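You operate a simulated robot arm through the tools that you are given. There is no shell and no other tool. Be economical: measure what you need, move in short steps, check, and stop when the job is done.

The job below is to be done with a simulated two-armed robot. You get a single attempt, and the scene is never put back.

TASK
Run the blue parts washer until the green lamp lights, then unload it.
Fine: Switch the pump off before opening the lid, stand the tray on the black mat and shut the lid again.

Only the result counts: the job must be done as asked and must still hold three seconds after the hand-in. Knocking over, shifting, dropping, spilling or breaking anything else fails it. A push-on lid holds only when it is set on centred and level and pressed home; a screw cap is set on level and turned clockwise until tight.

THE ROBOT
Two 6-joint arms with two-finger parallel grippers on one trunk, on a base that drives. Base frame: it is fixed to the floor where the robot stands at the start and does not move with it; the origin is under the middle of the robot, x ahead of it, y to its left, z up; the surface under the hand at the start is at about z = 94.7. Units: cm, degrees, N and s.
The left shoulder is at the start at [6, 18.7, 119.7], the right one opposite. With the tool pointing down near the work surface each hand reaches from about 28 to 62 cm from the robot's upright axis, wherever it stands, measured 20 degrees to its own side. Places, roughly: black mat [-10, -80, 80]; blue parts washer [40, -50, 50]; blue washer lid [40, -50, 90]; drain lever [20, -40, 70]; red-knobbed lever [40, -20, 70]. Payload 1.57 kg a hand.
The tool frame of a hand sits at the grasp point between the pads (the TCP): z along the fingers, y along the line on which they close. The tips reach 3 cm beyond it. The gripper opens to 11 cm. The fingers are 2.4 cm wide and 1.2 cm thick; the gripper's body (4.8 by 11.2 cm) begins 7.8 cm behind the TCP.
Orientation is told as [roll, pitch, yaw] about the base's x, y, z axes, in that order, counted from this pose: with the fingers straight down and closing along the base's y, the tool's x points along the base's -x, its y along +y and its z along -z.

THE INTERFACE
- The arms move only by the tool step_arm. It takes "left_moves", "right_moves" or both (then of equal length, played together; a hand with none holds still); each is a list of rows, each a list of 7 numbers: the shift along the tool's x, y, z in cm, then the turn, a rotation vector about the tool's x, y, z in degrees, then the opening, from 0 (shut) to 1 (fully open). In form: [[tx, ty, tz, ax, ay, az, grip], ...]. A call has 1 to 20 rows; each row is the pose to reach, as a shift and turn from the pose commanded when the call began, along the tool's axes at that moment. A row lasts 0.2 s, in which the tool goes at most 5 cm and 8.6 degrees; a call with a longer step from one row to the next is refused whole, and so is a gripper value outside its range. A pose out of reach is approached as far as the arm can. The call stops where the force on the tool passes 40 N (or 10 N more than at its start, if that is more) or the arm is blocked; 0.2 s more then pass. The fingers move at their own pace (about 15.3 cm/s each) and stop on an object; they squeeze with about 41 N. The grip force told is the motor's: it shows also when the fingers shut on nothing. Time passes only in rows, and 0.2 s behind the last, so rows that repeat a pose let the fingers close. It gives the time, the measured TCP pose, the force on the tool (base axes), the opening and the grip force at its end, in the units of the frame above (readings bear some noise), with the torque about the TCP (base axes, N m) and any sound that the robot's microphone picked up.
- Cameras (640 x 400 px; columns grow to the right, rows downward): "scene" is now at [-1.03, -5.79, 173.69]; the picture's right is [-0.76, -0.65, 0.00], its down [-0.50, 0.59, -0.63] and it looks along [0.41, -0.48, -0.77] (base axes); focal length 248 px, centre (320, 200). "left" rides on the left gripper at [7, -1.6, -14.1] in its tool frame; the picture's right is [0.23, 0.97, 0.00], its down [-0.86, 0.20, -0.48] and it looks along [-0.47, 0.11, 0.88] (tool axes); focal length 222 px, centre (320, 200). "right" rides on the right gripper at [7, 1.6, -14.1] in its tool frame; the picture's right is [-0.23, 0.97, 0.00], its down [-0.86, -0.20, -0.48] and it looks along [-0.47, -0.11, 0.88] (tool axes); focal length 222 px, centre (320, 200). There is no depth. A picture from a camera that has moved, and an enlarged one, comes with that camera's place and axes in the base frame and with its lens.
- capture(camera): a new picture of that camera. The clock stands still meanwhile.
- move_column(by): slides the trunk up (or, below 0, down) by that many cm; the arms and the scene camera ride with it, the base frame stays. It gives what a move gives, with no picture.
- roll_base(legs): drives the robot by 1 to 6 legs, each [ahead, left, turn to the left] in cm, cm and degrees, along the robot's own axes; the way and the turn of a leg run together, so that a leg with both is an arc; at most 150 cm and 180 degrees a leg. The arms and the cameras ride along, it lands a little off, and it stops where it bumps. It gives what a move gives.
- pan_tilt(pan, tilt): turns the head with the scene camera to pan (to the left, within 86 degrees either way) and tilt (down, from -29 to 69), counted from straight ahead of the robot. It gives what a move gives.
- close_up(camera, box): a new picture of the part [left, top, right, bottom] of that camera's present view, enlarged. The clock stands still meanwhile.
- sign_off(): hands the job in; it is judged then, once.

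Work in short steps. Places have to be worked out from the pictures, the camera data and where the tool is seen: move nearer, look again, correct. Check each grasp and each placing, and mend what went wrong. You have 120 turns and 108 pictures in all, those below and enlarged ones among them. Open the grippers and draw the arms clear of the work before you hand the job in, unless the task says otherwise; then end with one line.

The tools are called after "Request:" as name(argument=value, ...) on one line, values as JSON. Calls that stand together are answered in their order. step_arm: Moves the arms, as the interface text tells. Its arguments: {"type":"object","properties":{"left_moves":{"type":"array","items":{"type":"array","items":{"type":"number"}}},"right_moves":{"type":"array","items":{"type":"array","items":{"type":"number"}}}},"required":[]} The other tools are called the same way: move_column (by) slides the trunk up or down; roll_base (legs) drives the base; pan_tilt (pan, tilt) turns the head that bears the scene camera; capture (camera) takes a picture; close_up (camera, box) takes an enlarged picture of a part of a camera's view; sign_off () hands the job in.

At the start:

```text
t: 0.0
left_position: [34.06, -5.03, 135.88]
left_tcp_rot: [-0.1, 0.0, 0.0]
left_wrist_force: [0.2, 0.1, -0.8]
left_moment: [-0.04, 0.02, -0.01]
left_gripper_width: 11.0
left_gripper_force: 0.1
right_position: [24.77, -38.22, 145.34]
right_tcp_rot: [0.0, 0.1, 0.0]
right_wrist_force: [0.0, 1.0, 0.4]
right_moment: [0.03, -0.01, 0.04]
right_gripper_width: 11.0
right_gripper_force: 0.0
trunk travel left (down, up): [-82.5, 16.5]
robot x, y, heading: [0.14, -0.05, -0.0]
head pan, tilt: [-49.4, 50.6]
```

scene: 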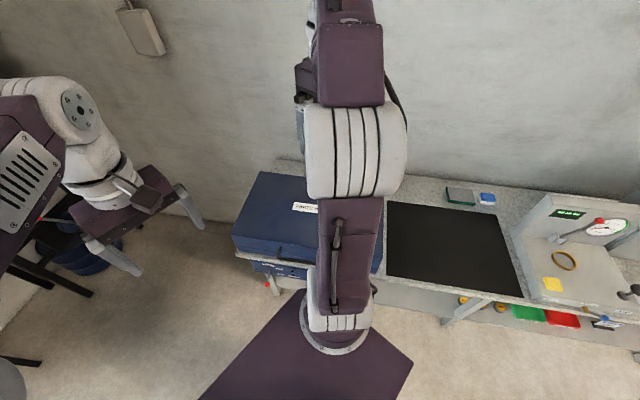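
right: 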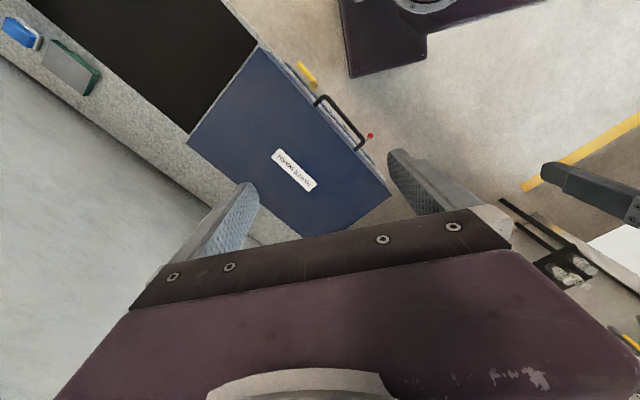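
left: 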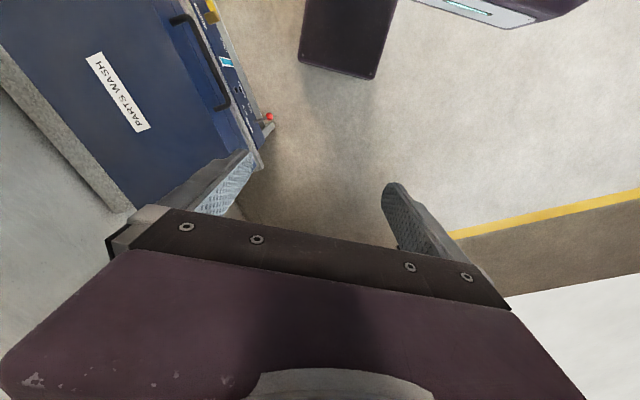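

I'll look at the washer front first with enlarged views from the current cameras.

Request:
close_up(camera="left", box=[80, 0, 300, 150])

Request:
close_up(camera="right", box=[180, 40, 420, 240])

Request:
close_up(camera="scene", box=[210, 150, 640, 400])

```text
2.67 times, centred on (190, 75) of left
camera zoom: at [27.01, -6.56, 150.02], right [-0.23, 0.97, 0.0], down [0.86, 0.2, 0.48], along [0.47, 0.11, -0.88], focal length 592 px, centre (667, 533)
```

zoom: 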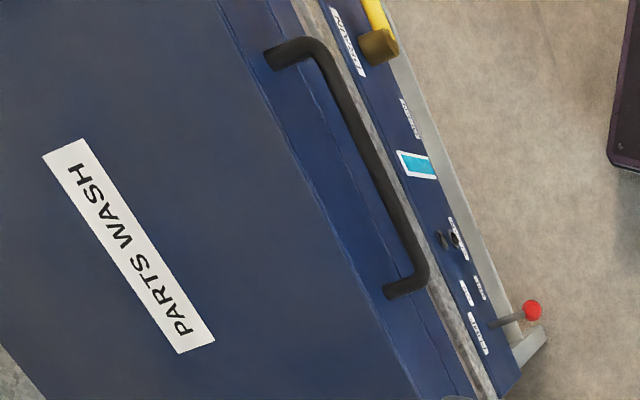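

```text
2.00 times, centred on (300, 140) of right
camera zoom: at [17.76, -36.54, 159.48], right [0.23, 0.97, 0.0], down [0.86, -0.2, 0.48], along [0.47, -0.11, -0.88], focal length 444 px, centre (360, 320)
```

zoom: 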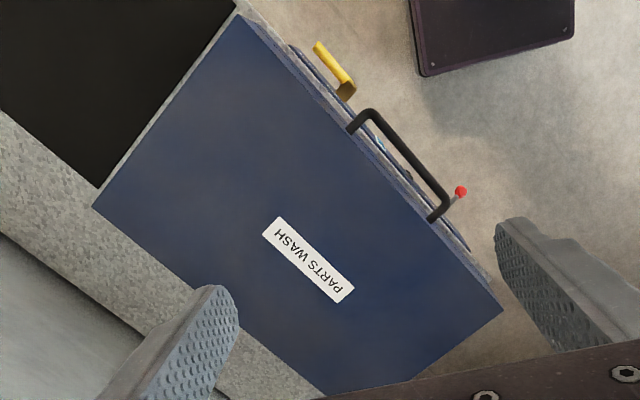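

```text
1.49 times, centred on (425, 275) of scene
camera zoom: at [-1.03, -5.79, 173.69], right [-0.76, -0.65, 0.0], down [-0.5, 0.59, -0.63], along [0.41, -0.48, -0.77], focal length 370 px, centre (164, 88)
```

zoom: 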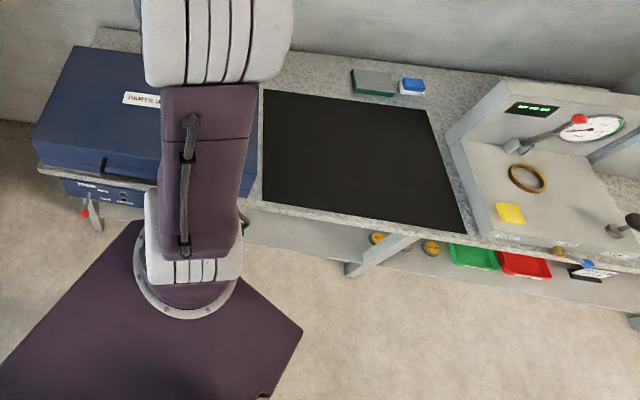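

The lid spans roughly from (7,-50) to (58,-21) at its front edge, so the washer's front faces direction (-0.5, 0.87). I'll turn the robot to face it (about -60°), then look.

Request:
roll_base(legs=[[0, 0, -60]])

Request:
pan_tilt(pan=0, tilt=50)

Request:
capture(camera="scene")

```text
t: 3.0
left_position: [12.98, -31.92, 135.89]
left_tcp_rot: [-0.1, 0.0, -59.8]
left_wrist_force: [-0.6, 0.2, -0.9]
left_moment: [0.04, 0.0, -0.01]
left_gripper_width: 10.98
left_gripper_force: 0.0
right_position: [-20.38, -40.58, 145.36]
right_tcp_rot: [0.1, 0.1, -59.7]
right_wrist_force: [-0.3, 0.5, -0.3]
right_moment: [0.01, 0.01, 0.0]
right_gripper_width: 10.99
right_gripper_force: 0.1
trunk travel left (down, up): [-82.5, 16.5]
robot x, y, heading: [-0.09, -0.35, -59.8]
head pan, tilt: [-49.4, 50.6]
```

```text
t: 4.2
left_position: [12.88, -31.92, 135.86]
left_tcp_rot: [0.0, 0.0, -59.7]
left_wrist_force: [-0.9, 0.6, -1.1]
left_moment: [-0.01, 0.04, 0.0]
left_gripper_width: 11.01
left_gripper_force: 0.0
right_position: [-20.54, -40.62, 145.46]
right_tcp_rot: [0.1, 0.0, -59.7]
right_wrist_force: [0.1, -0.8, 0.5]
right_moment: [-0.02, 0.01, 0.03]
right_gripper_width: 11.01
right_gripper_force: 0.1
trunk travel left (down, up): [-82.5, 16.5]
robot x, y, heading: [-0.12, 0.19, -59.6]
head pan, tilt: [0.0, 50.0]
```

```text
101 pictures are left
camera scene: at [0.84, -1.45, 173.78], right [-0.86, -0.5, 0.0], down [-0.39, 0.66, -0.64], along [0.32, -0.56, -0.77], focal length 248 px, centre (320, 200)
```

scene: 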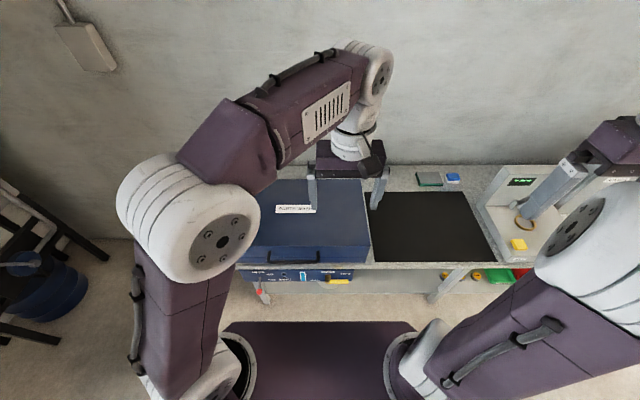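

The view is clear but steep; I'll back off 30 cm so the hands clear the bench and lower the trunk for a flatter view of the front panel.

Request:
roll_base(legs=[[-30, 0, 0]])

Request:
move_column(by=-45)

Request:
pan_tilt(pan=8, tilt=33)

Request:
capture(camera="scene")

```text
t: 6.3
left_position: [-2.36, -6.01, 135.88]
left_tcp_rot: [-0.1, 0.2, -59.8]
left_wrist_force: [0.2, 0.1, 0.1]
left_moment: [0.03, -0.01, -0.02]
left_gripper_width: 11.01
left_gripper_force: 0.1
right_position: [-35.61, -14.76, 145.33]
right_tcp_rot: [0.0, 0.0, -59.8]
right_wrist_force: [-0.3, -0.4, 0.7]
right_moment: [0.01, 0.0, -0.02]
right_gripper_width: 11.01
right_gripper_force: 0.0
trunk travel left (down, up): [-82.5, 16.5]
robot x, y, heading: [-15.48, 25.78, -60.1]
head pan, tilt: [0.0, 50.0]
```

```text
refused: -45 is not a number from -40 to 40
```

```text
t: 7.1
left_position: [-2.28, -5.73, 136.03]
left_tcp_rot: [-0.1, 0.0, -59.8]
left_wrist_force: [1.3, -0.2, 0.2]
left_moment: [-0.01, -0.05, 0.0]
left_gripper_width: 10.99
left_gripper_force: 0.0
right_position: [-35.86, -14.43, 145.5]
right_tcp_rot: [0.0, 0.0, -59.8]
right_wrist_force: [-0.5, -0.1, -0.3]
right_moment: [0.0, -0.04, 0.02]
right_gripper_width: 11.02
right_gripper_force: 0.1
trunk travel left (down, up): [-82.5, 16.5]
robot x, y, heading: [-15.04, 26.17, -59.6]
head pan, tilt: [8.0, 33.0]
```

```text
100 pictures are left
camera scene: at [-12.75, 24.3, 176.25], right [-0.79, -0.62, 0.0], down [-0.34, 0.43, -0.84], along [0.52, -0.66, -0.54], focal length 248 px, centre (320, 200)
```

scene: 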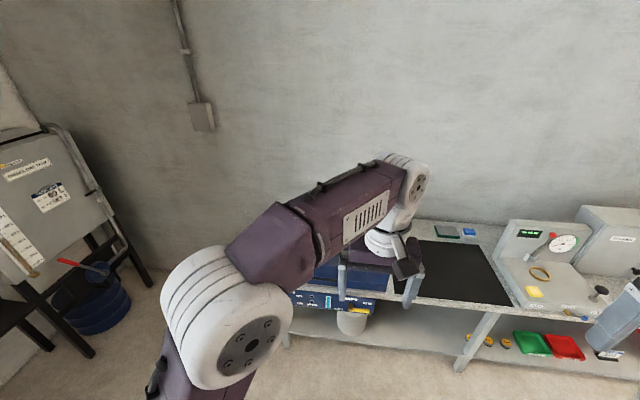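

The left arm blocks the head's view; I'll lower the trunk and use the left wrist camera, which looks forward and down.

Request:
move_column(by=-40)

Request:
capture(camera="left")

Request:
capture(camera="scene")

```text
t: 10.9
left_position: [-2.35, -5.86, 95.89]
left_tcp_rot: [-0.1, -0.1, -59.9]
left_wrist_force: [-0.1, 0.3, 0.0]
left_moment: [-0.04, -0.01, 0.0]
left_gripper_width: 10.99
left_gripper_force: 0.0
right_position: [-35.74, -14.69, 105.38]
right_tcp_rot: [0.1, 0.0, -59.9]
right_wrist_force: [0.3, 0.0, -0.1]
right_moment: [-0.01, -0.03, 0.02]
right_gripper_width: 10.98
right_gripper_force: 0.2
trunk travel left (down, up): [-42.5, 56.5]
robot x, y, heading: [-15.18, 25.77, -59.7]
head pan, tilt: [8.0, 33.0]
```

```text
99 pictures are left
camera left: at [-7.28, -0.65, 110.02], right [0.73, 0.69, 0.0], down [0.6, -0.64, 0.48], along [0.33, -0.35, -0.88], focal length 222 px, centre (320, 200)
```

left: 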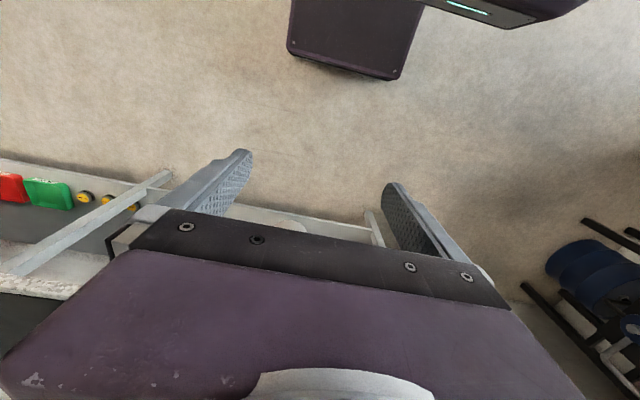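

```text
98 pictures are left
camera scene: at [-12.69, 24.22, 136.26], right [-0.79, -0.62, 0.0], down [-0.34, 0.43, -0.84], along [0.52, -0.66, -0.54], focal length 248 px, centre (320, 200)
```

scene: 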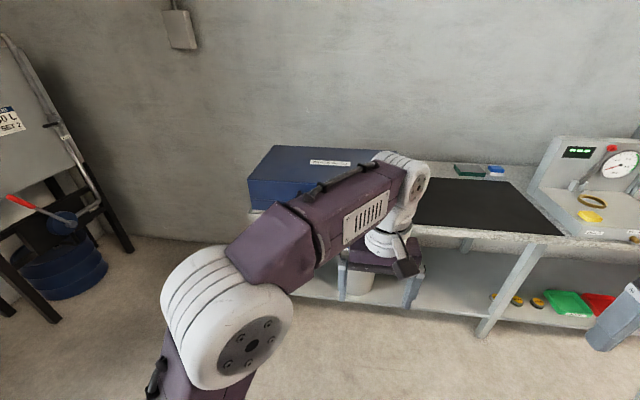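

The arm hides the panel from the head. I'll turn the body right about 45° and pan the head back left, so the arms swing out of the line of sight.

Request:
roll_base(legs=[[0, 0, -48]])

Request:
pan_tilt(pan=58, tilt=36)

Request:
capture(camera="scene")

```text
t: 13.4
left_position: [-28.68, -5.57, 95.94]
left_tcp_rot: [-0.1, 0.0, -105.0]
left_wrist_force: [-0.6, 0.7, -0.4]
left_moment: [-0.02, 0.01, -0.01]
left_gripper_width: 11.01
left_gripper_force: 0.1
right_position: [-58.36, 11.93, 105.32]
right_tcp_rot: [0.0, 0.0, -104.8]
right_wrist_force: [0.4, 0.2, 0.2]
right_moment: [-0.01, 0.0, -0.01]
right_gripper_width: 10.98
right_gripper_force: 0.1
trunk travel left (down, up): [-42.5, 56.5]
robot x, y, heading: [-15.05, 26.04, -105.0]
head pan, tilt: [8.0, 33.0]
```

```text
t: 14.5
left_position: [-28.69, -5.59, 95.9]
left_tcp_rot: [-0.1, -0.1, -105.0]
left_wrist_force: [0.3, 0.3, 0.1]
left_moment: [0.02, 0.02, -0.01]
left_gripper_width: 11.02
left_gripper_force: 0.0
right_position: [-58.47, 11.88, 105.37]
right_tcp_rot: [0.0, -0.1, -104.8]
right_wrist_force: [-0.1, -0.1, -0.2]
right_moment: [-0.02, 0.0, -0.01]
right_gripper_width: 10.98
right_gripper_force: 0.0
trunk travel left (down, up): [-42.5, 56.5]
robot x, y, heading: [-15.19, 25.73, -105.0]
head pan, tilt: [58.0, 36.0]
```

```text
97 pictures are left
camera scene: at [-7.66, 25.45, 135.8], right [-0.73, -0.68, 0.0], down [-0.4, 0.43, -0.81], along [0.55, -0.59, -0.59], focal length 248 px, centre (320, 200)
```

scene: 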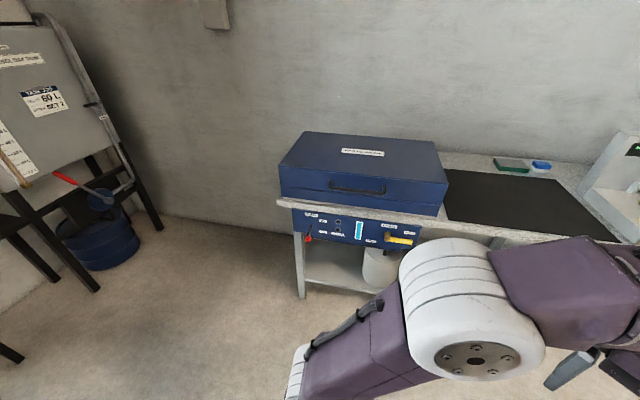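

Now the panel is visible; zooming in on it.

Request:
close_up(camera="scene", box=[275, 185, 435, 285])

Request:
close_up(camera="scene", box=[0, 60, 100, 200])

```text
4.00 times, centred on (355, 235) of scene
camera zoom: at [-7.66, 25.45, 135.8], right [-0.73, -0.68, 0.0], down [-0.4, 0.43, -0.81], along [0.55, -0.59, -0.59], focal length 994 px, centre (180, 60)
```

zoom: 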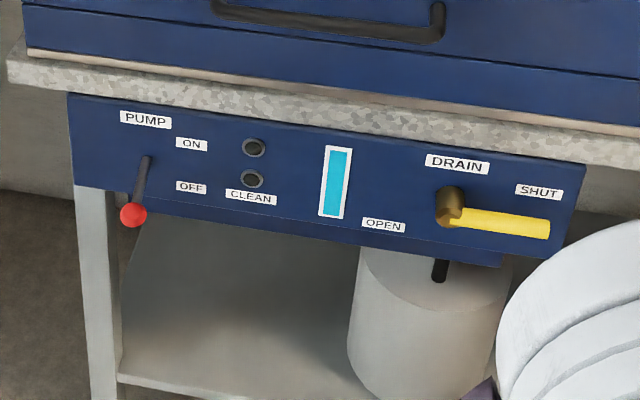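

```text
2.86 times, centred on (50, 130) of scene
camera zoom: at [-7.66, 25.45, 135.8], right [-0.73, -0.68, 0.0], down [-0.4, 0.43, -0.81], along [0.55, -0.59, -0.59], focal length 710 px, centre (1091, 400)
```

zoom: 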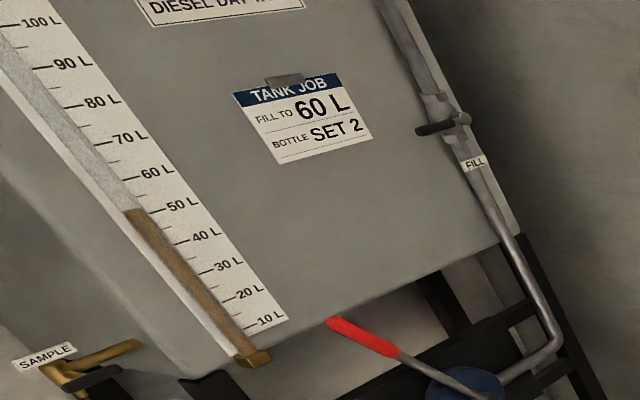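

The panel reads: PUMP lever (red ball, currently at OFF), CLEAN lamps, drain lever at SHUT. Triangulating puts the red ball at about (42.5, -21.3, 67). I'll face the washer again and line up so that the left hand can reach the lever.

Request:
roll_base(legs=[[0, 0, 45], [0, 11.5, 0], [22, 0, 0]])

Request:
pan_tilt(pan=0, tilt=45)

Request:
capture(camera="scene")

Request:
capture(camera="left")

```text
t: 19.0
left_position: [17.79, -19.11, 95.84]
left_tcp_rot: [-0.1, 0.1, -60.4]
left_wrist_force: [0.2, -0.4, 0.0]
left_moment: [0.03, -0.03, 0.0]
left_gripper_width: 10.99
left_gripper_force: 0.1
right_position: [-15.58, -27.42, 105.45]
right_tcp_rot: [-0.1, 0.1, -60.6]
right_wrist_force: [0.6, -0.6, -0.1]
right_moment: [0.01, 0.02, 0.01]
right_gripper_width: 11.01
right_gripper_force: 0.0
trunk travel left (down, up): [-42.5, 56.5]
robot x, y, heading: [5.42, 12.87, -60.7]
head pan, tilt: [58.0, 36.0]
```

```text
t: 20.3
left_position: [17.79, -19.05, 95.9]
left_tcp_rot: [-0.1, 0.0, -60.5]
left_wrist_force: [-0.5, 0.0, -0.3]
left_moment: [0.0, 0.0, 0.01]
left_gripper_width: 11.02
left_gripper_force: 0.0
right_position: [-15.72, -27.29, 105.32]
right_tcp_rot: [0.1, 0.1, -60.5]
right_wrist_force: [-0.7, 0.4, -0.3]
right_moment: [0.0, 0.02, 0.01]
right_gripper_width: 10.99
right_gripper_force: 0.1
trunk travel left (down, up): [-42.5, 56.5]
robot x, y, heading: [5.09, 12.88, -60.4]
head pan, tilt: [0.0, 45.0]
```

```text
94 pictures are left
camera scene: at [6.39, 11.12, 134.47], right [-0.87, -0.49, 0.0], down [-0.35, 0.62, -0.71], along [0.35, -0.62, -0.71], focal length 248 px, centre (320, 200)
```

scene: 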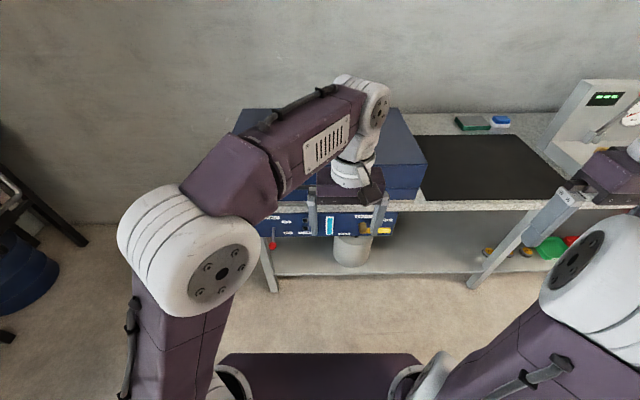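

```text
93 pictures are left
camera left: at [12.93, -13.8, 110.02], right [0.74, 0.68, 0.0], down [0.6, -0.65, 0.48], along [0.32, -0.35, -0.88], focal length 222 px, centre (320, 200)
```

left: 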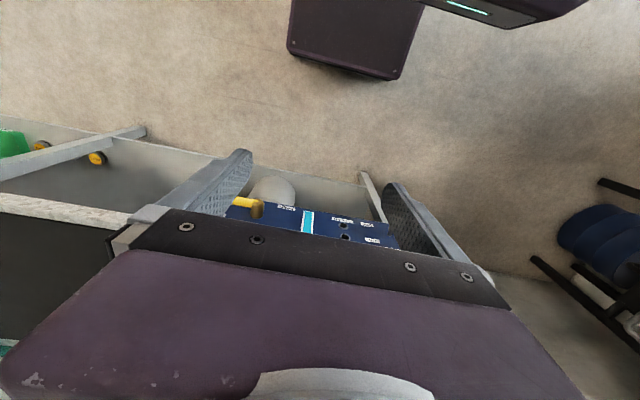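

I can see the panel from here below the arm; zoom in for the lever, lamps and yaw.

Request:
close_up(camera="scene", box=[225, 190, 435, 290])

```text
3.05 times, centred on (330, 240) of scene
camera zoom: at [6.39, 11.12, 134.47], right [-0.87, -0.49, 0.0], down [-0.35, 0.62, -0.71], along [0.35, -0.62, -0.71], focal length 757 px, centre (290, 78)
```

zoom: 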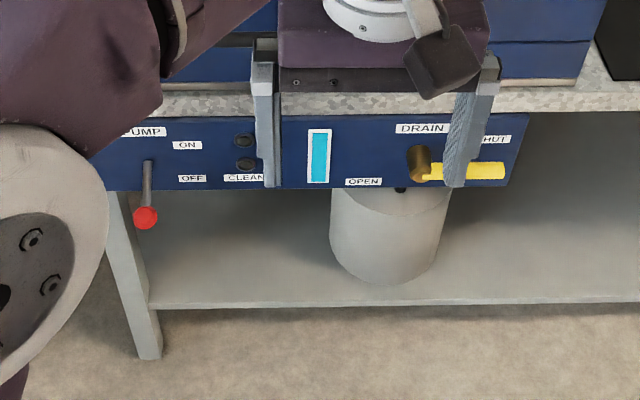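

The ball re-triangulates to (42.5, -21.5, 67.3). I'll move the left hand above it with the trunk at this height, then check.

Request:
step_arm(left_moves=[[-3, 4, 0, 0, 0, 0, 0.8], [-6, 8, 0, 0, 0, 0, 0.7], [-9, 12, 0, 0, 0, 0, 0.6], [-11.5, 16, 0, 0, 0, 0, 0.6], [-13, 20.2, 0, 0, 0, 0, 0.6], [-14.2, 20.2, 0, 0, 0, 0, 0.6]])

Request:
capture(camera="left")

Request:
capture(camera="scene")

```text
t: 21.7
left_position: [42.42, -21.94, 95.64]
left_tcp_rot: [-0.1, 0.0, -60.6]
left_wrist_force: [0.7, -0.9, 0.0]
left_moment: [0.03, 0.0, 0.0]
left_gripper_width: 6.59
left_gripper_force: 0.0
right_position: [-15.68, -27.46, 105.29]
right_tcp_rot: [0.1, 0.0, -60.5]
right_wrist_force: [0.0, -0.7, -0.7]
right_moment: [0.03, 0.01, 0.0]
right_gripper_width: 10.99
right_gripper_force: 0.1
trunk travel left (down, up): [-42.5, 56.5]
robot x, y, heading: [5.44, 13.13, -60.6]
head pan, tilt: [0.0, 45.0]
```

```text
91 pictures are left
camera left: at [37.56, -16.64, 109.78], right [0.74, 0.68, 0.0], down [0.59, -0.65, 0.48], along [0.32, -0.35, -0.88], focal length 222 px, centre (320, 200)
```

left: 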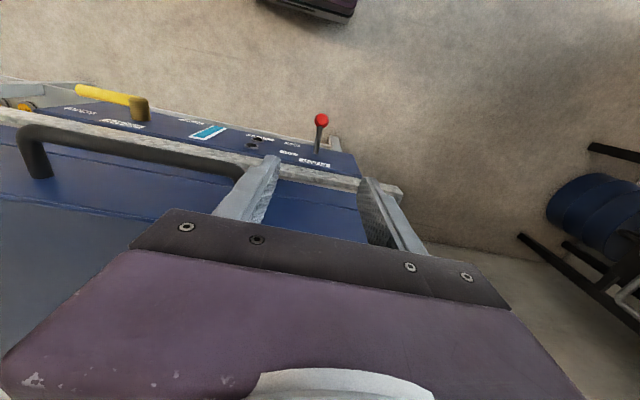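

```text
90 pictures are left
camera scene: at [6.37, 11.03, 134.47], right [-0.87, -0.49, 0.0], down [-0.35, 0.62, -0.71], along [0.35, -0.61, -0.71], focal length 248 px, centre (320, 200)
```

scene: 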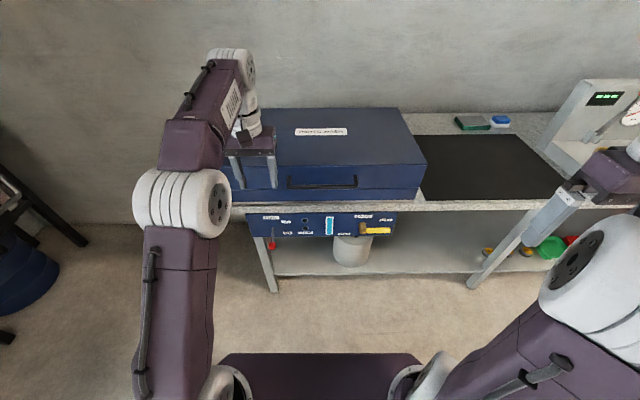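

Close-up to resolve the lever's stem and panel geometry.

Request:
close_up(camera="left", box=[60, 70, 380, 270])

Request:
close_up(camera="scene", box=[215, 100, 435, 260])

```text
2.00 times, centred on (220, 170) of left
camera zoom: at [37.56, -16.64, 109.78], right [0.74, 0.68, 0.0], down [0.59, -0.65, 0.48], along [0.32, -0.35, -0.88], focal length 444 px, centre (520, 260)
```

zoom: 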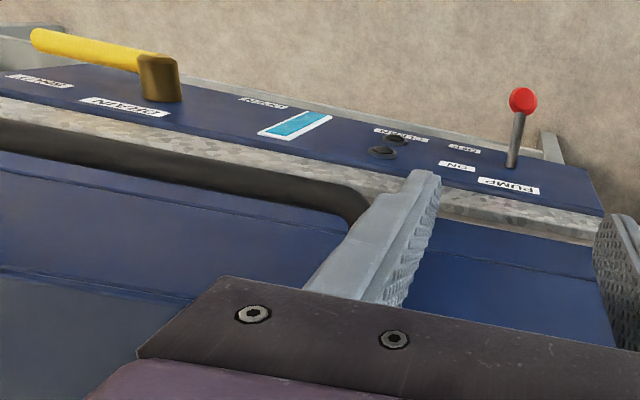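

```text
2.50 times, centred on (325, 180) of scene
camera zoom: at [6.37, 11.03, 134.47], right [-0.87, -0.49, 0.0], down [-0.35, 0.62, -0.71], along [0.35, -0.61, -0.71], focal length 621 px, centre (308, 250)
```

zoom: 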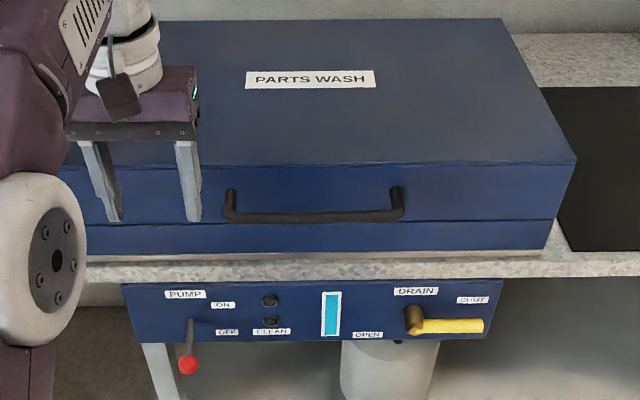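

The panel pivot comes out at about (44.5,-25.2,71), so the lever hangs ~43° down (OFF), ball at (42.2,-21.3,67.3). I'll back out a bit, lower and tilt the left hand 35° toward the panel in front of the ball.

Request:
step_arm(left_moves=[[3, 0, 3, 0, -6, 0, 0.6], [6, 0, 6.5, 0, -12, 0, 0.6], [7, 0, 11, 0, -18, 0, 0.6], [7, 0, 15.5, 0, -24, 0, 0.6], [7, 0, 20, 0, -30, 0, 0.6], [7, 0, 24, 0, -35, 0, 0.6]])

Request:
capture(camera="left")

Request:
capture(camera="scene")

```text
t: 23.1
left_position: [39.48, -14.89, 76.35]
left_tcp_rot: [1.0, -29.3, -60.5]
left_wrist_force: [0.3, -0.8, 0.0]
left_moment: [0.0, 0.03, 0.0]
left_gripper_width: 6.6
left_gripper_force: 0.1
left hand out of reach, approached as far as the arm can: row 5, 6
right_position: [-15.58, -27.39, 105.39]
right_tcp_rot: [0.1, 0.0, -60.6]
right_wrist_force: [-1.0, 0.9, 0.2]
right_moment: [0.06, -0.02, 0.04]
right_gripper_width: 11.03
right_gripper_force: 0.0
trunk travel left (down, up): [-42.5, 56.5]
robot x, y, heading: [5.24, 13.18, -60.4]
head pan, tilt: [0.0, 45.0]
```

```text
87 pictures are left
camera left: at [31.39, -4.6, 85.27], right [0.75, 0.66, -0.1], down [0.42, -0.35, 0.84], along [0.52, -0.67, -0.54], focal length 222 px, centre (320, 200)
```

left: 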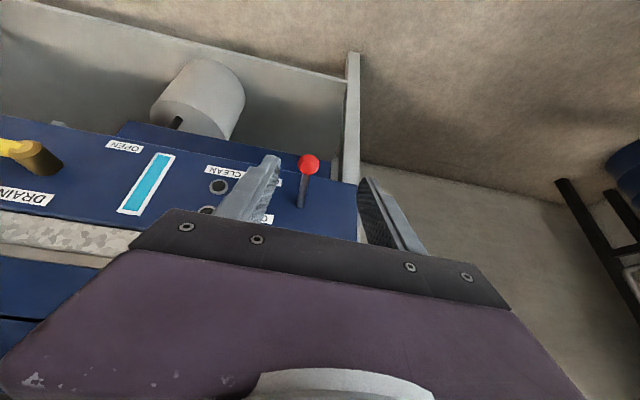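

```text
86 pictures are left
camera scene: at [6.37, 11.15, 134.47], right [-0.87, -0.49, 0.0], down [-0.35, 0.62, -0.71], along [0.35, -0.62, -0.71], focal length 248 px, centre (320, 200)
```

scene: 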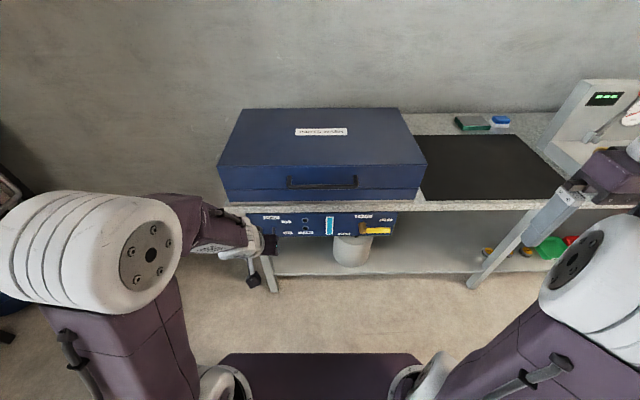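

The arm stops at 29° pitch, z 76, so I'll lower the trunk 9 cm to bring the TCP to ball height, then check before moving in.

Request:
move_column(by=-9)

Request:
step_arm(left_moves=[[-1.6, -0.4, 0.9, 0, 0, 0, 0.6], [-3.2, -0.8, 1.8, 0, 0, 0, 0.6]])

Request:
capture(camera="left")

```text
t: 24.4
left_position: [39.55, -15.08, 67.43]
left_tcp_rot: [1.2, -29.5, -60.4]
left_wrist_force: [-0.6, 0.0, -0.3]
left_moment: [-0.02, 0.0, 0.0]
left_gripper_width: 6.59
left_gripper_force: 0.1
right_position: [-15.76, -27.25, 96.27]
right_tcp_rot: [0.0, -0.1, -60.5]
right_wrist_force: [-0.4, -0.3, -0.1]
right_moment: [0.0, 0.02, 0.01]
right_gripper_width: 10.97
right_gripper_force: 0.0
trunk travel left (down, up): [-33.5, 65.5]
robot x, y, heading: [5.38, 12.7, -60.3]
head pan, tilt: [0.0, 45.0]
```

```text
t: 24.9
left_position: [40.69, -18.68, 67.59]
left_tcp_rot: [1.0, -29.4, -60.4]
left_wrist_force: [0.0, 0.4, 0.7]
left_moment: [0.03, 0.02, -0.04]
left_gripper_width: 6.59
left_gripper_force: 0.1
right_position: [-15.8, -27.41, 96.4]
right_tcp_rot: [0.0, 0.0, -60.6]
right_wrist_force: [0.5, -0.3, 0.4]
right_moment: [0.01, -0.01, -0.01]
right_gripper_width: 11.0
right_gripper_force: 0.1
trunk travel left (down, up): [-33.5, 65.5]
robot x, y, heading: [5.44, 12.97, -60.6]
head pan, tilt: [0.0, 45.0]
```

```text
85 pictures are left
camera left: at [32.65, -8.24, 76.36], right [0.74, 0.66, -0.1], down [0.42, -0.35, 0.84], along [0.52, -0.66, -0.54], focal length 222 px, centre (320, 200)
```

left: 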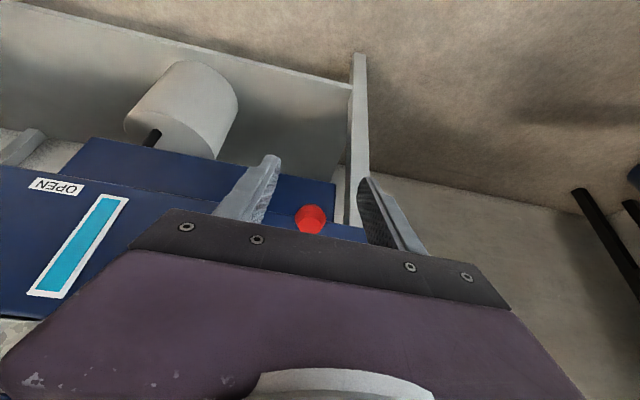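

Ball at (42.3,-21.4,67.8), between the fingers; moving 3 cm forward and closing on it.

Request:
step_arm(left_moves=[[-1.3, 0, 0.7, 0, 0, 0, 0.6], [-2.7, 0, 1.4, 0, 0, 0, 0.6], [-2.7, 0, 1.4, 0, 0, 0, 0.3], [-2.7, 0, 1.4, 0, 0, 0, 0.2], [-2.7, 0, 1.4, 0, 0, 0, 0.2]])

Request:
capture(camera="left")

Request:
close_up(camera="scene", box=[215, 190, 435, 270])

```text
t: 26.1
left_position: [42.3, -21.16, 67.77]
left_tcp_rot: [1.1, -29.4, -60.5]
left_wrist_force: [-5.7, -1.7, -1.5]
left_moment: [0.06, 0.0, -0.01]
left_gripper_width: 2.67
left_gripper_force: 2.7
right_position: [-15.7, -27.45, 96.4]
right_tcp_rot: [-0.1, 0.1, -60.5]
right_wrist_force: [-0.3, -0.3, 0.3]
right_moment: [0.03, -0.01, 0.02]
right_gripper_width: 11.01
right_gripper_force: 0.0
trunk travel left (down, up): [-33.5, 65.5]
robot x, y, heading: [5.74, 13.09, -60.3]
head pan, tilt: [0.0, 45.0]
```

```text
84 pictures are left
camera left: at [34.08, -10.81, 76.54], right [0.74, 0.66, -0.09], down [0.42, -0.35, 0.84], along [0.52, -0.66, -0.54], focal length 222 px, centre (320, 200)
```

left: 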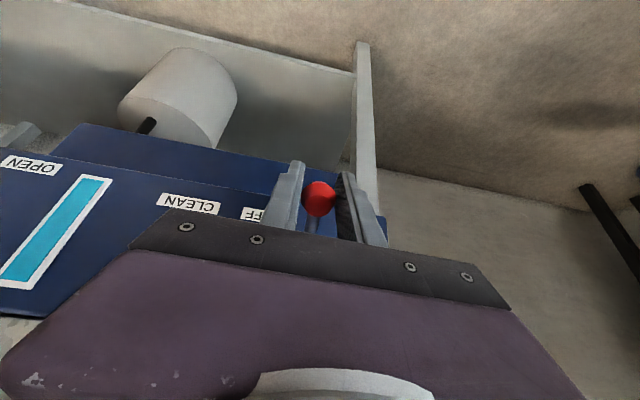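

```text
2.91 times, centred on (325, 230) of scene
camera zoom: at [6.32, 11.07, 125.47], right [-0.87, -0.49, 0.0], down [-0.35, 0.62, -0.71], along [0.35, -0.62, -0.71], focal length 723 px, centre (306, 113)
```

zoom: 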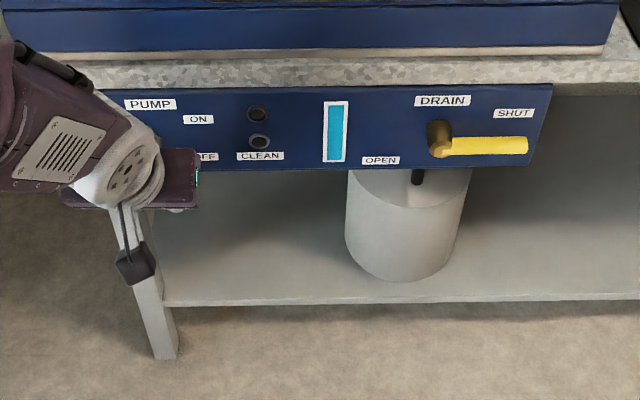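

Ball is held (2.67 cm). I'll raise it along the lever's arc toward ON.

Request:
step_arm(left_moves=[[0.05, 0, -1.1, 0, 0, 0, 0.2], [-0.11, 0, -2.2, 0, 0, 0, 0.2], [-0.3, 0, -3.3, 0, 0, 0, 0.2], [-0.65, 0, -4.2, 0, 0, 0, 0.2], [-1.3, 0, -5.0, 0, 0, 0, 0.2], [-2.07, 0, -5.7, 0, 0, 0, 0.2], [-3.0, 0, -6.4, 0, 0, 0, 0.2], [-3.9, 0, -6.97, 0, 0, 0, 0.2]])

Request:
capture(camera="left")

Request:
close_up(camera="scene", box=[215, 190, 435, 270])

```text
t: 27.9
left_position: [42.08, -21.39, 75.53]
left_tcp_rot: [1.1, -29.4, -60.5]
left_wrist_force: [0.0, 0.3, 0.7]
left_moment: [-0.01, -0.03, -0.02]
left_gripper_width: 2.19
left_gripper_force: 0.0
right_position: [-15.63, -27.36, 96.37]
right_tcp_rot: [0.0, 0.0, -60.5]
right_wrist_force: [-0.8, 0.0, -0.3]
right_moment: [-0.01, -0.01, -0.05]
right_gripper_width: 11.02
right_gripper_force: 0.1
trunk travel left (down, up): [-33.5, 65.5]
robot x, y, heading: [5.44, 13.07, -60.3]
head pan, tilt: [0.0, 45.0]
```

```text
82 pictures are left
camera left: at [33.96, -11.05, 84.41], right [0.74, 0.66, -0.1], down [0.42, -0.35, 0.84], along [0.52, -0.66, -0.53], focal length 222 px, centre (320, 200)
```

left: 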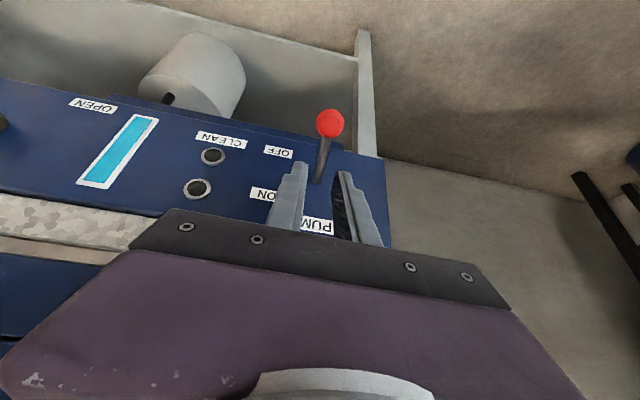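

```text
2.91 times, centred on (325, 230) of scene
camera zoom: at [6.39, 11.12, 125.47], right [-0.87, -0.49, 0.0], down [-0.35, 0.62, -0.71], along [0.35, -0.62, -0.71], focal length 723 px, centre (306, 113)
```

zoom: 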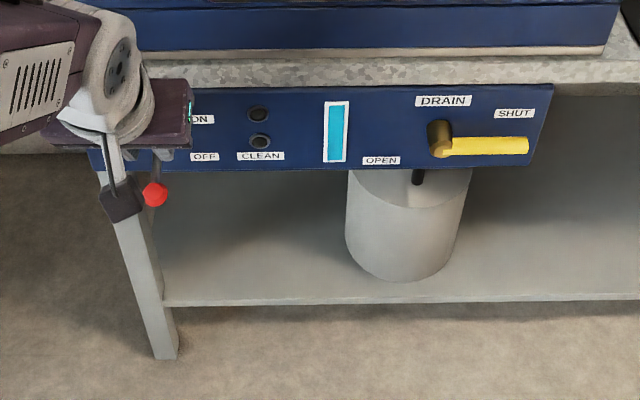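

The ball slipped out of the light grip. I'll open, return around it, and grip with full force.

Request:
step_arm(left_moves=[[0, 0, 0, 0, 0, 0, 0.5], [1.8, 0, 1.2, 0, 0, 0, 0.5], [3.3, 0, 2.8, 0, 0, 0, 0.5], [3.9, 0, 5, 0, 0, 0, 0.5], [3.9, 0, 7.2, 0, 0, 0, 0.5], [3.9, 0, 7.2, 0, 0, 0, 0], [3.9, 0, 7.2, 0, 0, 0, 0], [3.9, 0, 7.2, 0, 0, 0, 0]])

Request:
capture(camera="left")

```text
t: 29.8
left_position: [42.29, -21.53, 67.56]
left_tcp_rot: [1.1, -29.3, -60.4]
left_wrist_force: [-1.1, -1.1, -2.7]
left_moment: [0.13, 0.1, 0.01]
left_gripper_width: 2.47
left_gripper_force: 36.9
right_position: [-15.73, -27.48, 96.41]
right_tcp_rot: [0.1, 0.0, -60.5]
right_wrist_force: [0.2, -0.3, -0.2]
right_moment: [-0.03, 0.02, 0.0]
right_gripper_width: 10.99
right_gripper_force: 0.1
trunk travel left (down, up): [-33.5, 65.5]
robot x, y, heading: [5.66, 13.12, -60.4]
head pan, tilt: [0.0, 45.0]
```

```text
80 pictures are left
camera left: at [34.21, -11.14, 76.35], right [0.74, 0.66, -0.09], down [0.42, -0.35, 0.84], along [0.52, -0.66, -0.54], focal length 222 px, centre (320, 200)
```

left: 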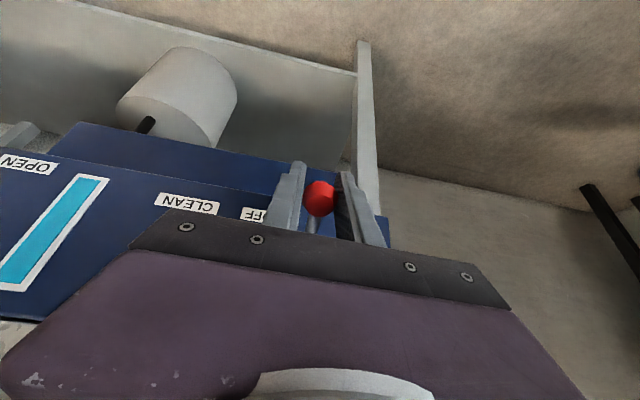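

Firm grip now (37 N). Lift along the arc again.

Request:
step_arm(left_moves=[[0.05, 0, -1.1, 0, 0, 0, 0], [-0.11, 0, -2.2, 0, 0, 0, 0], [-0.3, 0, -3.3, 0, 0, 0, 0], [-0.65, 0, -4.2, 0, 0, 0, 0], [-1.3, 0, -5.0, 0, 0, 0, 0], [-2.07, 0, -5.7, 0, 0, 0, 0], [-3.0, 0, -6.4, 0, 0, 0, 0], [-3.9, 0, -6.97, 0, 0, 0, 0]])

Request:
capture(camera="left")

Request:
close_up(camera="scene", box=[215, 190, 435, 270])

```text
t: 31.6
left_position: [42.04, -21.12, 74.98]
left_tcp_rot: [1.1, -28.8, -60.3]
left_wrist_force: [-10.5, 8.1, -28.3]
left_moment: [0.34, 0.31, -0.04]
left_gripper_width: 2.48
left_gripper_force: 36.4
right_position: [-15.71, -27.48, 96.41]
right_tcp_rot: [0.0, 0.1, -60.5]
right_wrist_force: [0.0, -0.1, 0.4]
right_moment: [0.02, -0.01, 0.01]
right_gripper_width: 11.01
right_gripper_force: 0.0
trunk travel left (down, up): [-33.5, 65.5]
robot x, y, heading: [5.45, 12.55, -60.3]
head pan, tilt: [0.0, 45.0]
```

```text
79 pictures are left
camera left: at [34.01, -10.89, 84.01], right [0.74, 0.66, -0.09], down [0.42, -0.36, 0.83], along [0.52, -0.66, -0.54], focal length 222 px, centre (320, 200)
```

left: 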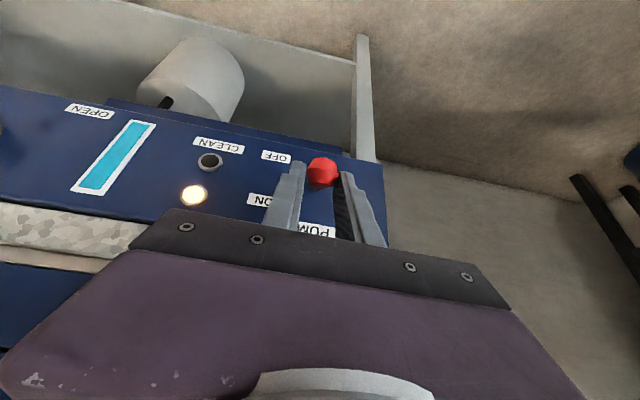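

```text
2.91 times, centred on (325, 230) of scene
camera zoom: at [6.47, 11.0, 125.45], right [-0.87, -0.49, 0.0], down [-0.35, 0.62, -0.71], along [0.35, -0.61, -0.71], focal length 723 px, centre (306, 113)
```

zoom: 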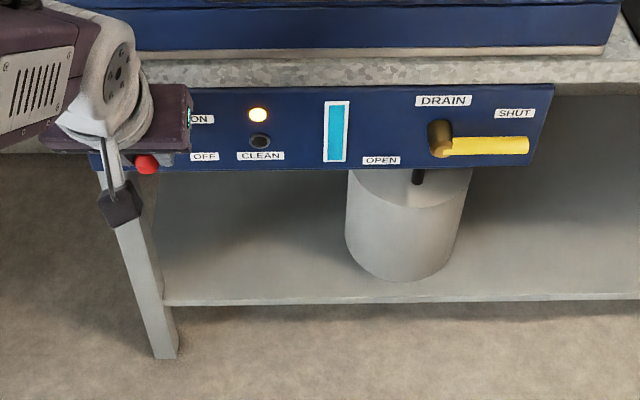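

The amber (running) lamp is lit: pump on. I'll ease the upward push slightly, keep hold of the lever, and wait.

Request:
step_arm(left_moves=[[0.15, 0, 0.3, 0, 0, 0, 0], [0.15, 0, 0.3, 0, 0, 0, 0], [0.15, 0, 0.3, 0, 0, 0, 0], [0.15, 0, 0.3, 0, 0, 0, 0], [0.15, 0, 0.3, 0, 0, 0, 0], [0.15, 0, 0.3, 0, 0, 0, 0], [0.15, 0, 0.3, 0, 0, 0, 0], [0.15, 0, 0.3, 0, 0, 0, 0], [0.15, 0, 0.3, 0, 0, 0, 0], [0.15, 0, 0.3, 0, 0, 0, 0], [0.15, 0, 0.3, 0, 0, 0, 0], [0.15, 0, 0.3, 0, 0, 0, 0], [0.15, 0, 0.3, 0, 0, 0, 0], [0.15, 0, 0.3, 0, 0, 0, 0], [0.15, 0, 0.3, 0, 0, 0, 0], [0.15, 0, 0.3, 0, 0, 0, 0], [0.15, 0, 0.3, 0, 0, 0, 0], [0.15, 0, 0.3, 0, 0, 0, 0], [0.15, 0, 0.3, 0, 0, 0, 0], [0.15, 0, 0.3, 0, 0, 0, 0]])

Request:
close_up(camera="scene", box=[215, 190, 435, 270])

```text
t: 35.8
left_position: [42.07, -21.19, 74.99]
left_tcp_rot: [1.1, -29.5, -60.4]
left_wrist_force: [-4.4, 15.8, -5.7]
left_moment: [0.27, 0.11, -0.02]
left_gripper_width: 2.47
left_gripper_force: 36.3
right_position: [-15.68, -27.25, 96.37]
right_tcp_rot: [0.0, 0.0, -60.4]
right_wrist_force: [-0.4, 0.2, 0.2]
right_moment: [0.01, 0.03, 0.01]
right_gripper_width: 11.01
right_gripper_force: 0.1
trunk travel left (down, up): [-33.5, 65.5]
robot x, y, heading: [5.33, 12.7, -60.2]
head pan, tilt: [0.0, 45.0]
```

```text
2.91 times, centred on (325, 230) of scene
camera zoom: at [6.37, 11.3, 125.47], right [-0.87, -0.49, 0.0], down [-0.35, 0.61, -0.71], along [0.35, -0.62, -0.71], focal length 723 px, centre (306, 113)
```

zoom: 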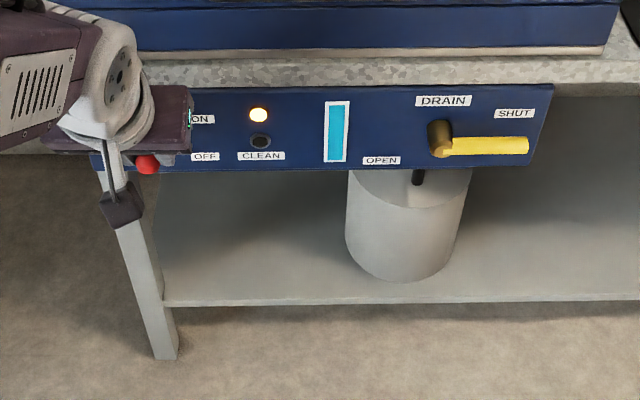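

Still running, green not yet lit; I'll keep waiting.

Request:
step_arm(left_moves=[[0, 0, 0, 0, 0, 0, 0], [0, 0, 0, 0, 0, 0, 0], [0, 0, 0, 0, 0, 0, 0], [0, 0, 0, 0, 0, 0, 0], [0, 0, 0, 0, 0, 0, 0], [0, 0, 0, 0, 0, 0, 0], [0, 0, 0, 0, 0, 0, 0], [0, 0, 0, 0, 0, 0, 0], [0, 0, 0, 0, 0, 0, 0], [0, 0, 0, 0, 0, 0, 0], [0, 0, 0, 0, 0, 0, 0], [0, 0, 0, 0, 0, 0, 0], [0, 0, 0, 0, 0, 0, 0], [0, 0, 0, 0, 0, 0, 0], [0, 0, 0, 0, 0, 0, 0], [0, 0, 0, 0, 0, 0, 0], [0, 0, 0, 0, 0, 0, 0], [0, 0, 0, 0, 0, 0, 0], [0, 0, 0, 0, 0, 0, 0], [0, 0, 0, 0, 0, 0, 0]])

Request:
step_arm(left_moves=[[0, 0, 0, 0, 0, 0, 0], [0, 0, 0, 0, 0, 0, 0], [0, 0, 0, 0, 0, 0, 0], [0, 0, 0, 0, 0, 0, 0], [0, 0, 0, 0, 0, 0, 0], [0, 0, 0, 0, 0, 0, 0], [0, 0, 0, 0, 0, 0, 0], [0, 0, 0, 0, 0, 0, 0], [0, 0, 0, 0, 0, 0, 0], [0, 0, 0, 0, 0, 0, 0], [0, 0, 0, 0, 0, 0, 0], [0, 0, 0, 0, 0, 0, 0], [0, 0, 0, 0, 0, 0, 0], [0, 0, 0, 0, 0, 0, 0], [0, 0, 0, 0, 0, 0, 0], [0, 0, 0, 0, 0, 0, 0], [0, 0, 0, 0, 0, 0, 0], [0, 0, 0, 0, 0, 0, 0], [0, 0, 0, 0, 0, 0, 0], [0, 0, 0, 0, 0, 0, 0]])

Request:
close_up(camera="scene", box=[215, 190, 435, 270])

```text
t: 40.0
left_position: [42.14, -21.21, 75.07]
left_tcp_rot: [1.1, -29.5, -60.4]
left_wrist_force: [-2.3, 13.2, -2.5]
left_moment: [0.16, 0.02, 0.03]
left_gripper_width: 2.48
left_gripper_force: 36.6
right_position: [-15.69, -27.4, 96.44]
right_tcp_rot: [0.0, -0.1, -60.5]
right_wrist_force: [-0.3, -0.3, -0.1]
right_moment: [0.02, -0.01, 0.0]
right_gripper_width: 10.99
right_gripper_force: 0.1
trunk travel left (down, up): [-33.5, 65.5]
robot x, y, heading: [5.33, 13.1, -60.7]
head pan, tilt: [0.0, 45.0]
```

```text
t: 44.1
left_position: [42.08, -21.27, 74.97]
left_tcp_rot: [1.0, -29.4, -60.4]
left_wrist_force: [0.1, 9.9, -1.0]
left_moment: [0.06, -0.06, 0.03]
left_gripper_width: 2.46
left_gripper_force: 36.1
right_position: [-15.69, -27.32, 96.37]
right_tcp_rot: [0.0, -0.1, -60.4]
right_wrist_force: [0.5, -0.7, 0.0]
right_moment: [0.02, -0.02, 0.0]
right_gripper_width: 10.99
right_gripper_force: 0.0
trunk travel left (down, up): [-33.5, 65.5]
robot x, y, heading: [5.27, 12.92, -60.4]
head pan, tilt: [0.0, 45.0]
```

```text
2.91 times, centred on (325, 230) of scene
camera zoom: at [6.4, 11.27, 125.47], right [-0.87, -0.49, 0.0], down [-0.35, 0.61, -0.71], along [0.35, -0.62, -0.71], focal length 723 px, centre (306, 113)
```

zoom: 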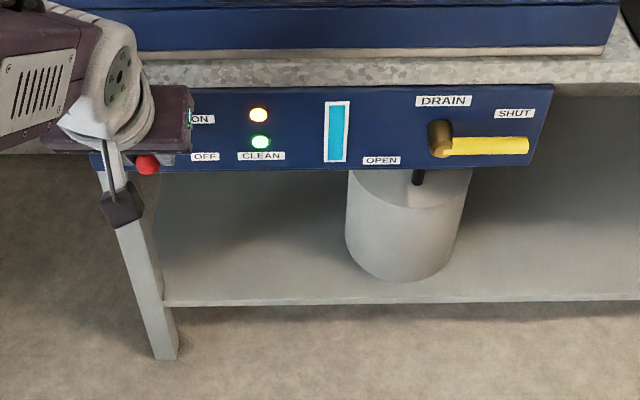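

Green CLEAN lamp is on. Now switch the pump off by pulling the ball back down along the arc.

Request:
step_arm(left_moves=[[0.9, 0, 0.4, 0, 0, 0, 0], [1.8, 0, 1.1, 0, 0, 0, 0], [2.5, 0, 1.8, 0, 0, 0, 0], [3.1, 0, 2.6, 0, 0, 0, 0], [3.5, 0, 3.5, 0, 0, 0, 0], [3.7, 0, 4.5, 0, 0, 0, 0], [3.75, 0, 5.6, 0, 0, 0, 0], [3.75, 0, 6.7, 0, 0, 0, 0]])

Request:
close_up(camera="scene", box=[215, 190, 435, 270])

```text
t: 46.0
left_position: [42.07, -21.29, 67.38]
left_tcp_rot: [1.2, -29.4, -60.4]
left_wrist_force: [-11.1, 18.2, 23.2]
left_moment: [-0.18, -0.1, -0.02]
left_gripper_width: 2.59
left_gripper_force: 36.6
right_position: [-15.98, -26.98, 96.56]
right_tcp_rot: [-0.1, -0.2, -60.5]
right_wrist_force: [-0.7, 0.4, -0.4]
right_moment: [0.04, -0.02, -0.02]
right_gripper_width: 10.99
right_gripper_force: 0.0
trunk travel left (down, up): [-33.5, 65.5]
robot x, y, heading: [5.01, 12.85, -60.8]
head pan, tilt: [0.0, 45.0]
```

```text
2.91 times, centred on (325, 230) of scene
camera zoom: at [6.05, 11.53, 125.49], right [-0.87, -0.49, 0.0], down [-0.35, 0.61, -0.71], along [0.35, -0.62, -0.7], focal length 723 px, centre (306, 113)
```

zoom: 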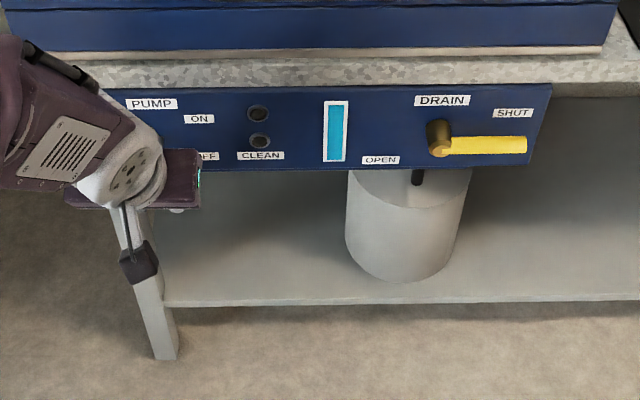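

Both lamps out, lever down: pump off. Release the ball and back the hand away.

Request:
step_arm(left_moves=[[0, 0, 0, 0, 0, 0, 0.5], [0, 0, 0, 0, 0, 0, 0.5], [2.5, 0, -1.4, 0, 0, 0, 0.5], [5.2, 0, -2.9, 0, 0, 0, 0.5], [8.7, 0, -4.9, 0, 0, 0, 0.5]])

Request:
move_column(by=40)

Request:
capture(camera="scene")

Request:
capture(camera="left")

```text
t: 47.1
left_position: [37.46, -12.62, 67.34]
left_tcp_rot: [1.0, -29.4, -60.4]
left_wrist_force: [-0.5, 0.6, 0.8]
left_moment: [-0.03, -0.01, 0.01]
left_gripper_width: 5.49
left_gripper_force: 0.1
right_position: [-15.81, -27.32, 96.33]
right_tcp_rot: [-0.1, -0.1, -60.5]
right_wrist_force: [0.5, 0.3, 0.2]
right_moment: [0.02, 0.01, 0.02]
right_gripper_width: 10.99
right_gripper_force: 0.0
trunk travel left (down, up): [-33.5, 65.5]
robot x, y, heading: [5.05, 12.78, -60.7]
head pan, tilt: [0.0, 45.0]
```

```text
t: 51.0
left_position: [37.41, -12.76, 107.2]
left_tcp_rot: [1.1, -29.3, -60.5]
left_wrist_force: [-0.1, -0.3, 0.2]
left_moment: [0.01, 0.0, -0.01]
left_gripper_width: 5.51
left_gripper_force: 0.0
right_position: [-15.78, -27.35, 136.34]
right_tcp_rot: [0.0, -0.1, -60.4]
right_wrist_force: [-0.5, -0.8, 0.6]
right_moment: [-0.01, -0.01, -0.02]
right_gripper_width: 11.0
right_gripper_force: 0.1
trunk travel left (down, up): [-73.5, 25.5]
robot x, y, heading: [5.08, 13.17, -60.4]
head pan, tilt: [0.0, 45.0]
```

```text
74 pictures are left
camera scene: at [6.39, 11.12, 165.46], right [-0.87, -0.49, 0.0], down [-0.35, 0.62, -0.71], along [0.35, -0.62, -0.71], focal length 248 px, centre (320, 200)
```

scene: 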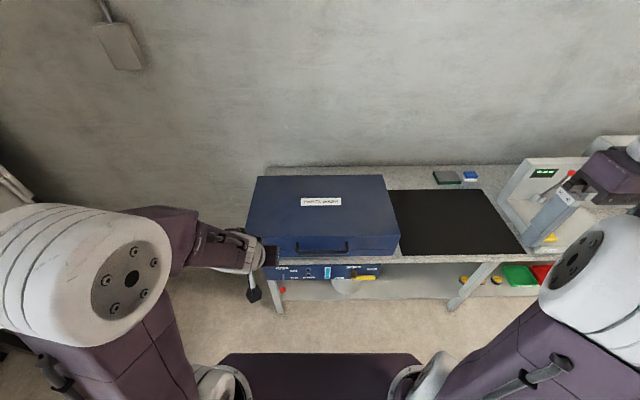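

```text
73 pictures are left
camera left: at [29.38, -2.36, 116.14], right [0.74, 0.66, -0.09], down [0.42, -0.35, 0.84], along [0.52, -0.66, -0.54], focal length 222 px, centre (320, 200)
```

left: 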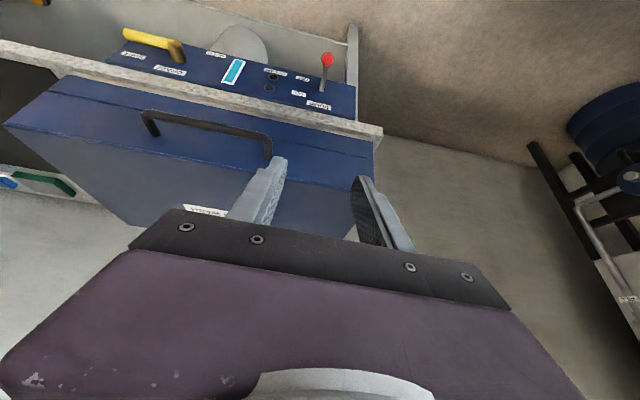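

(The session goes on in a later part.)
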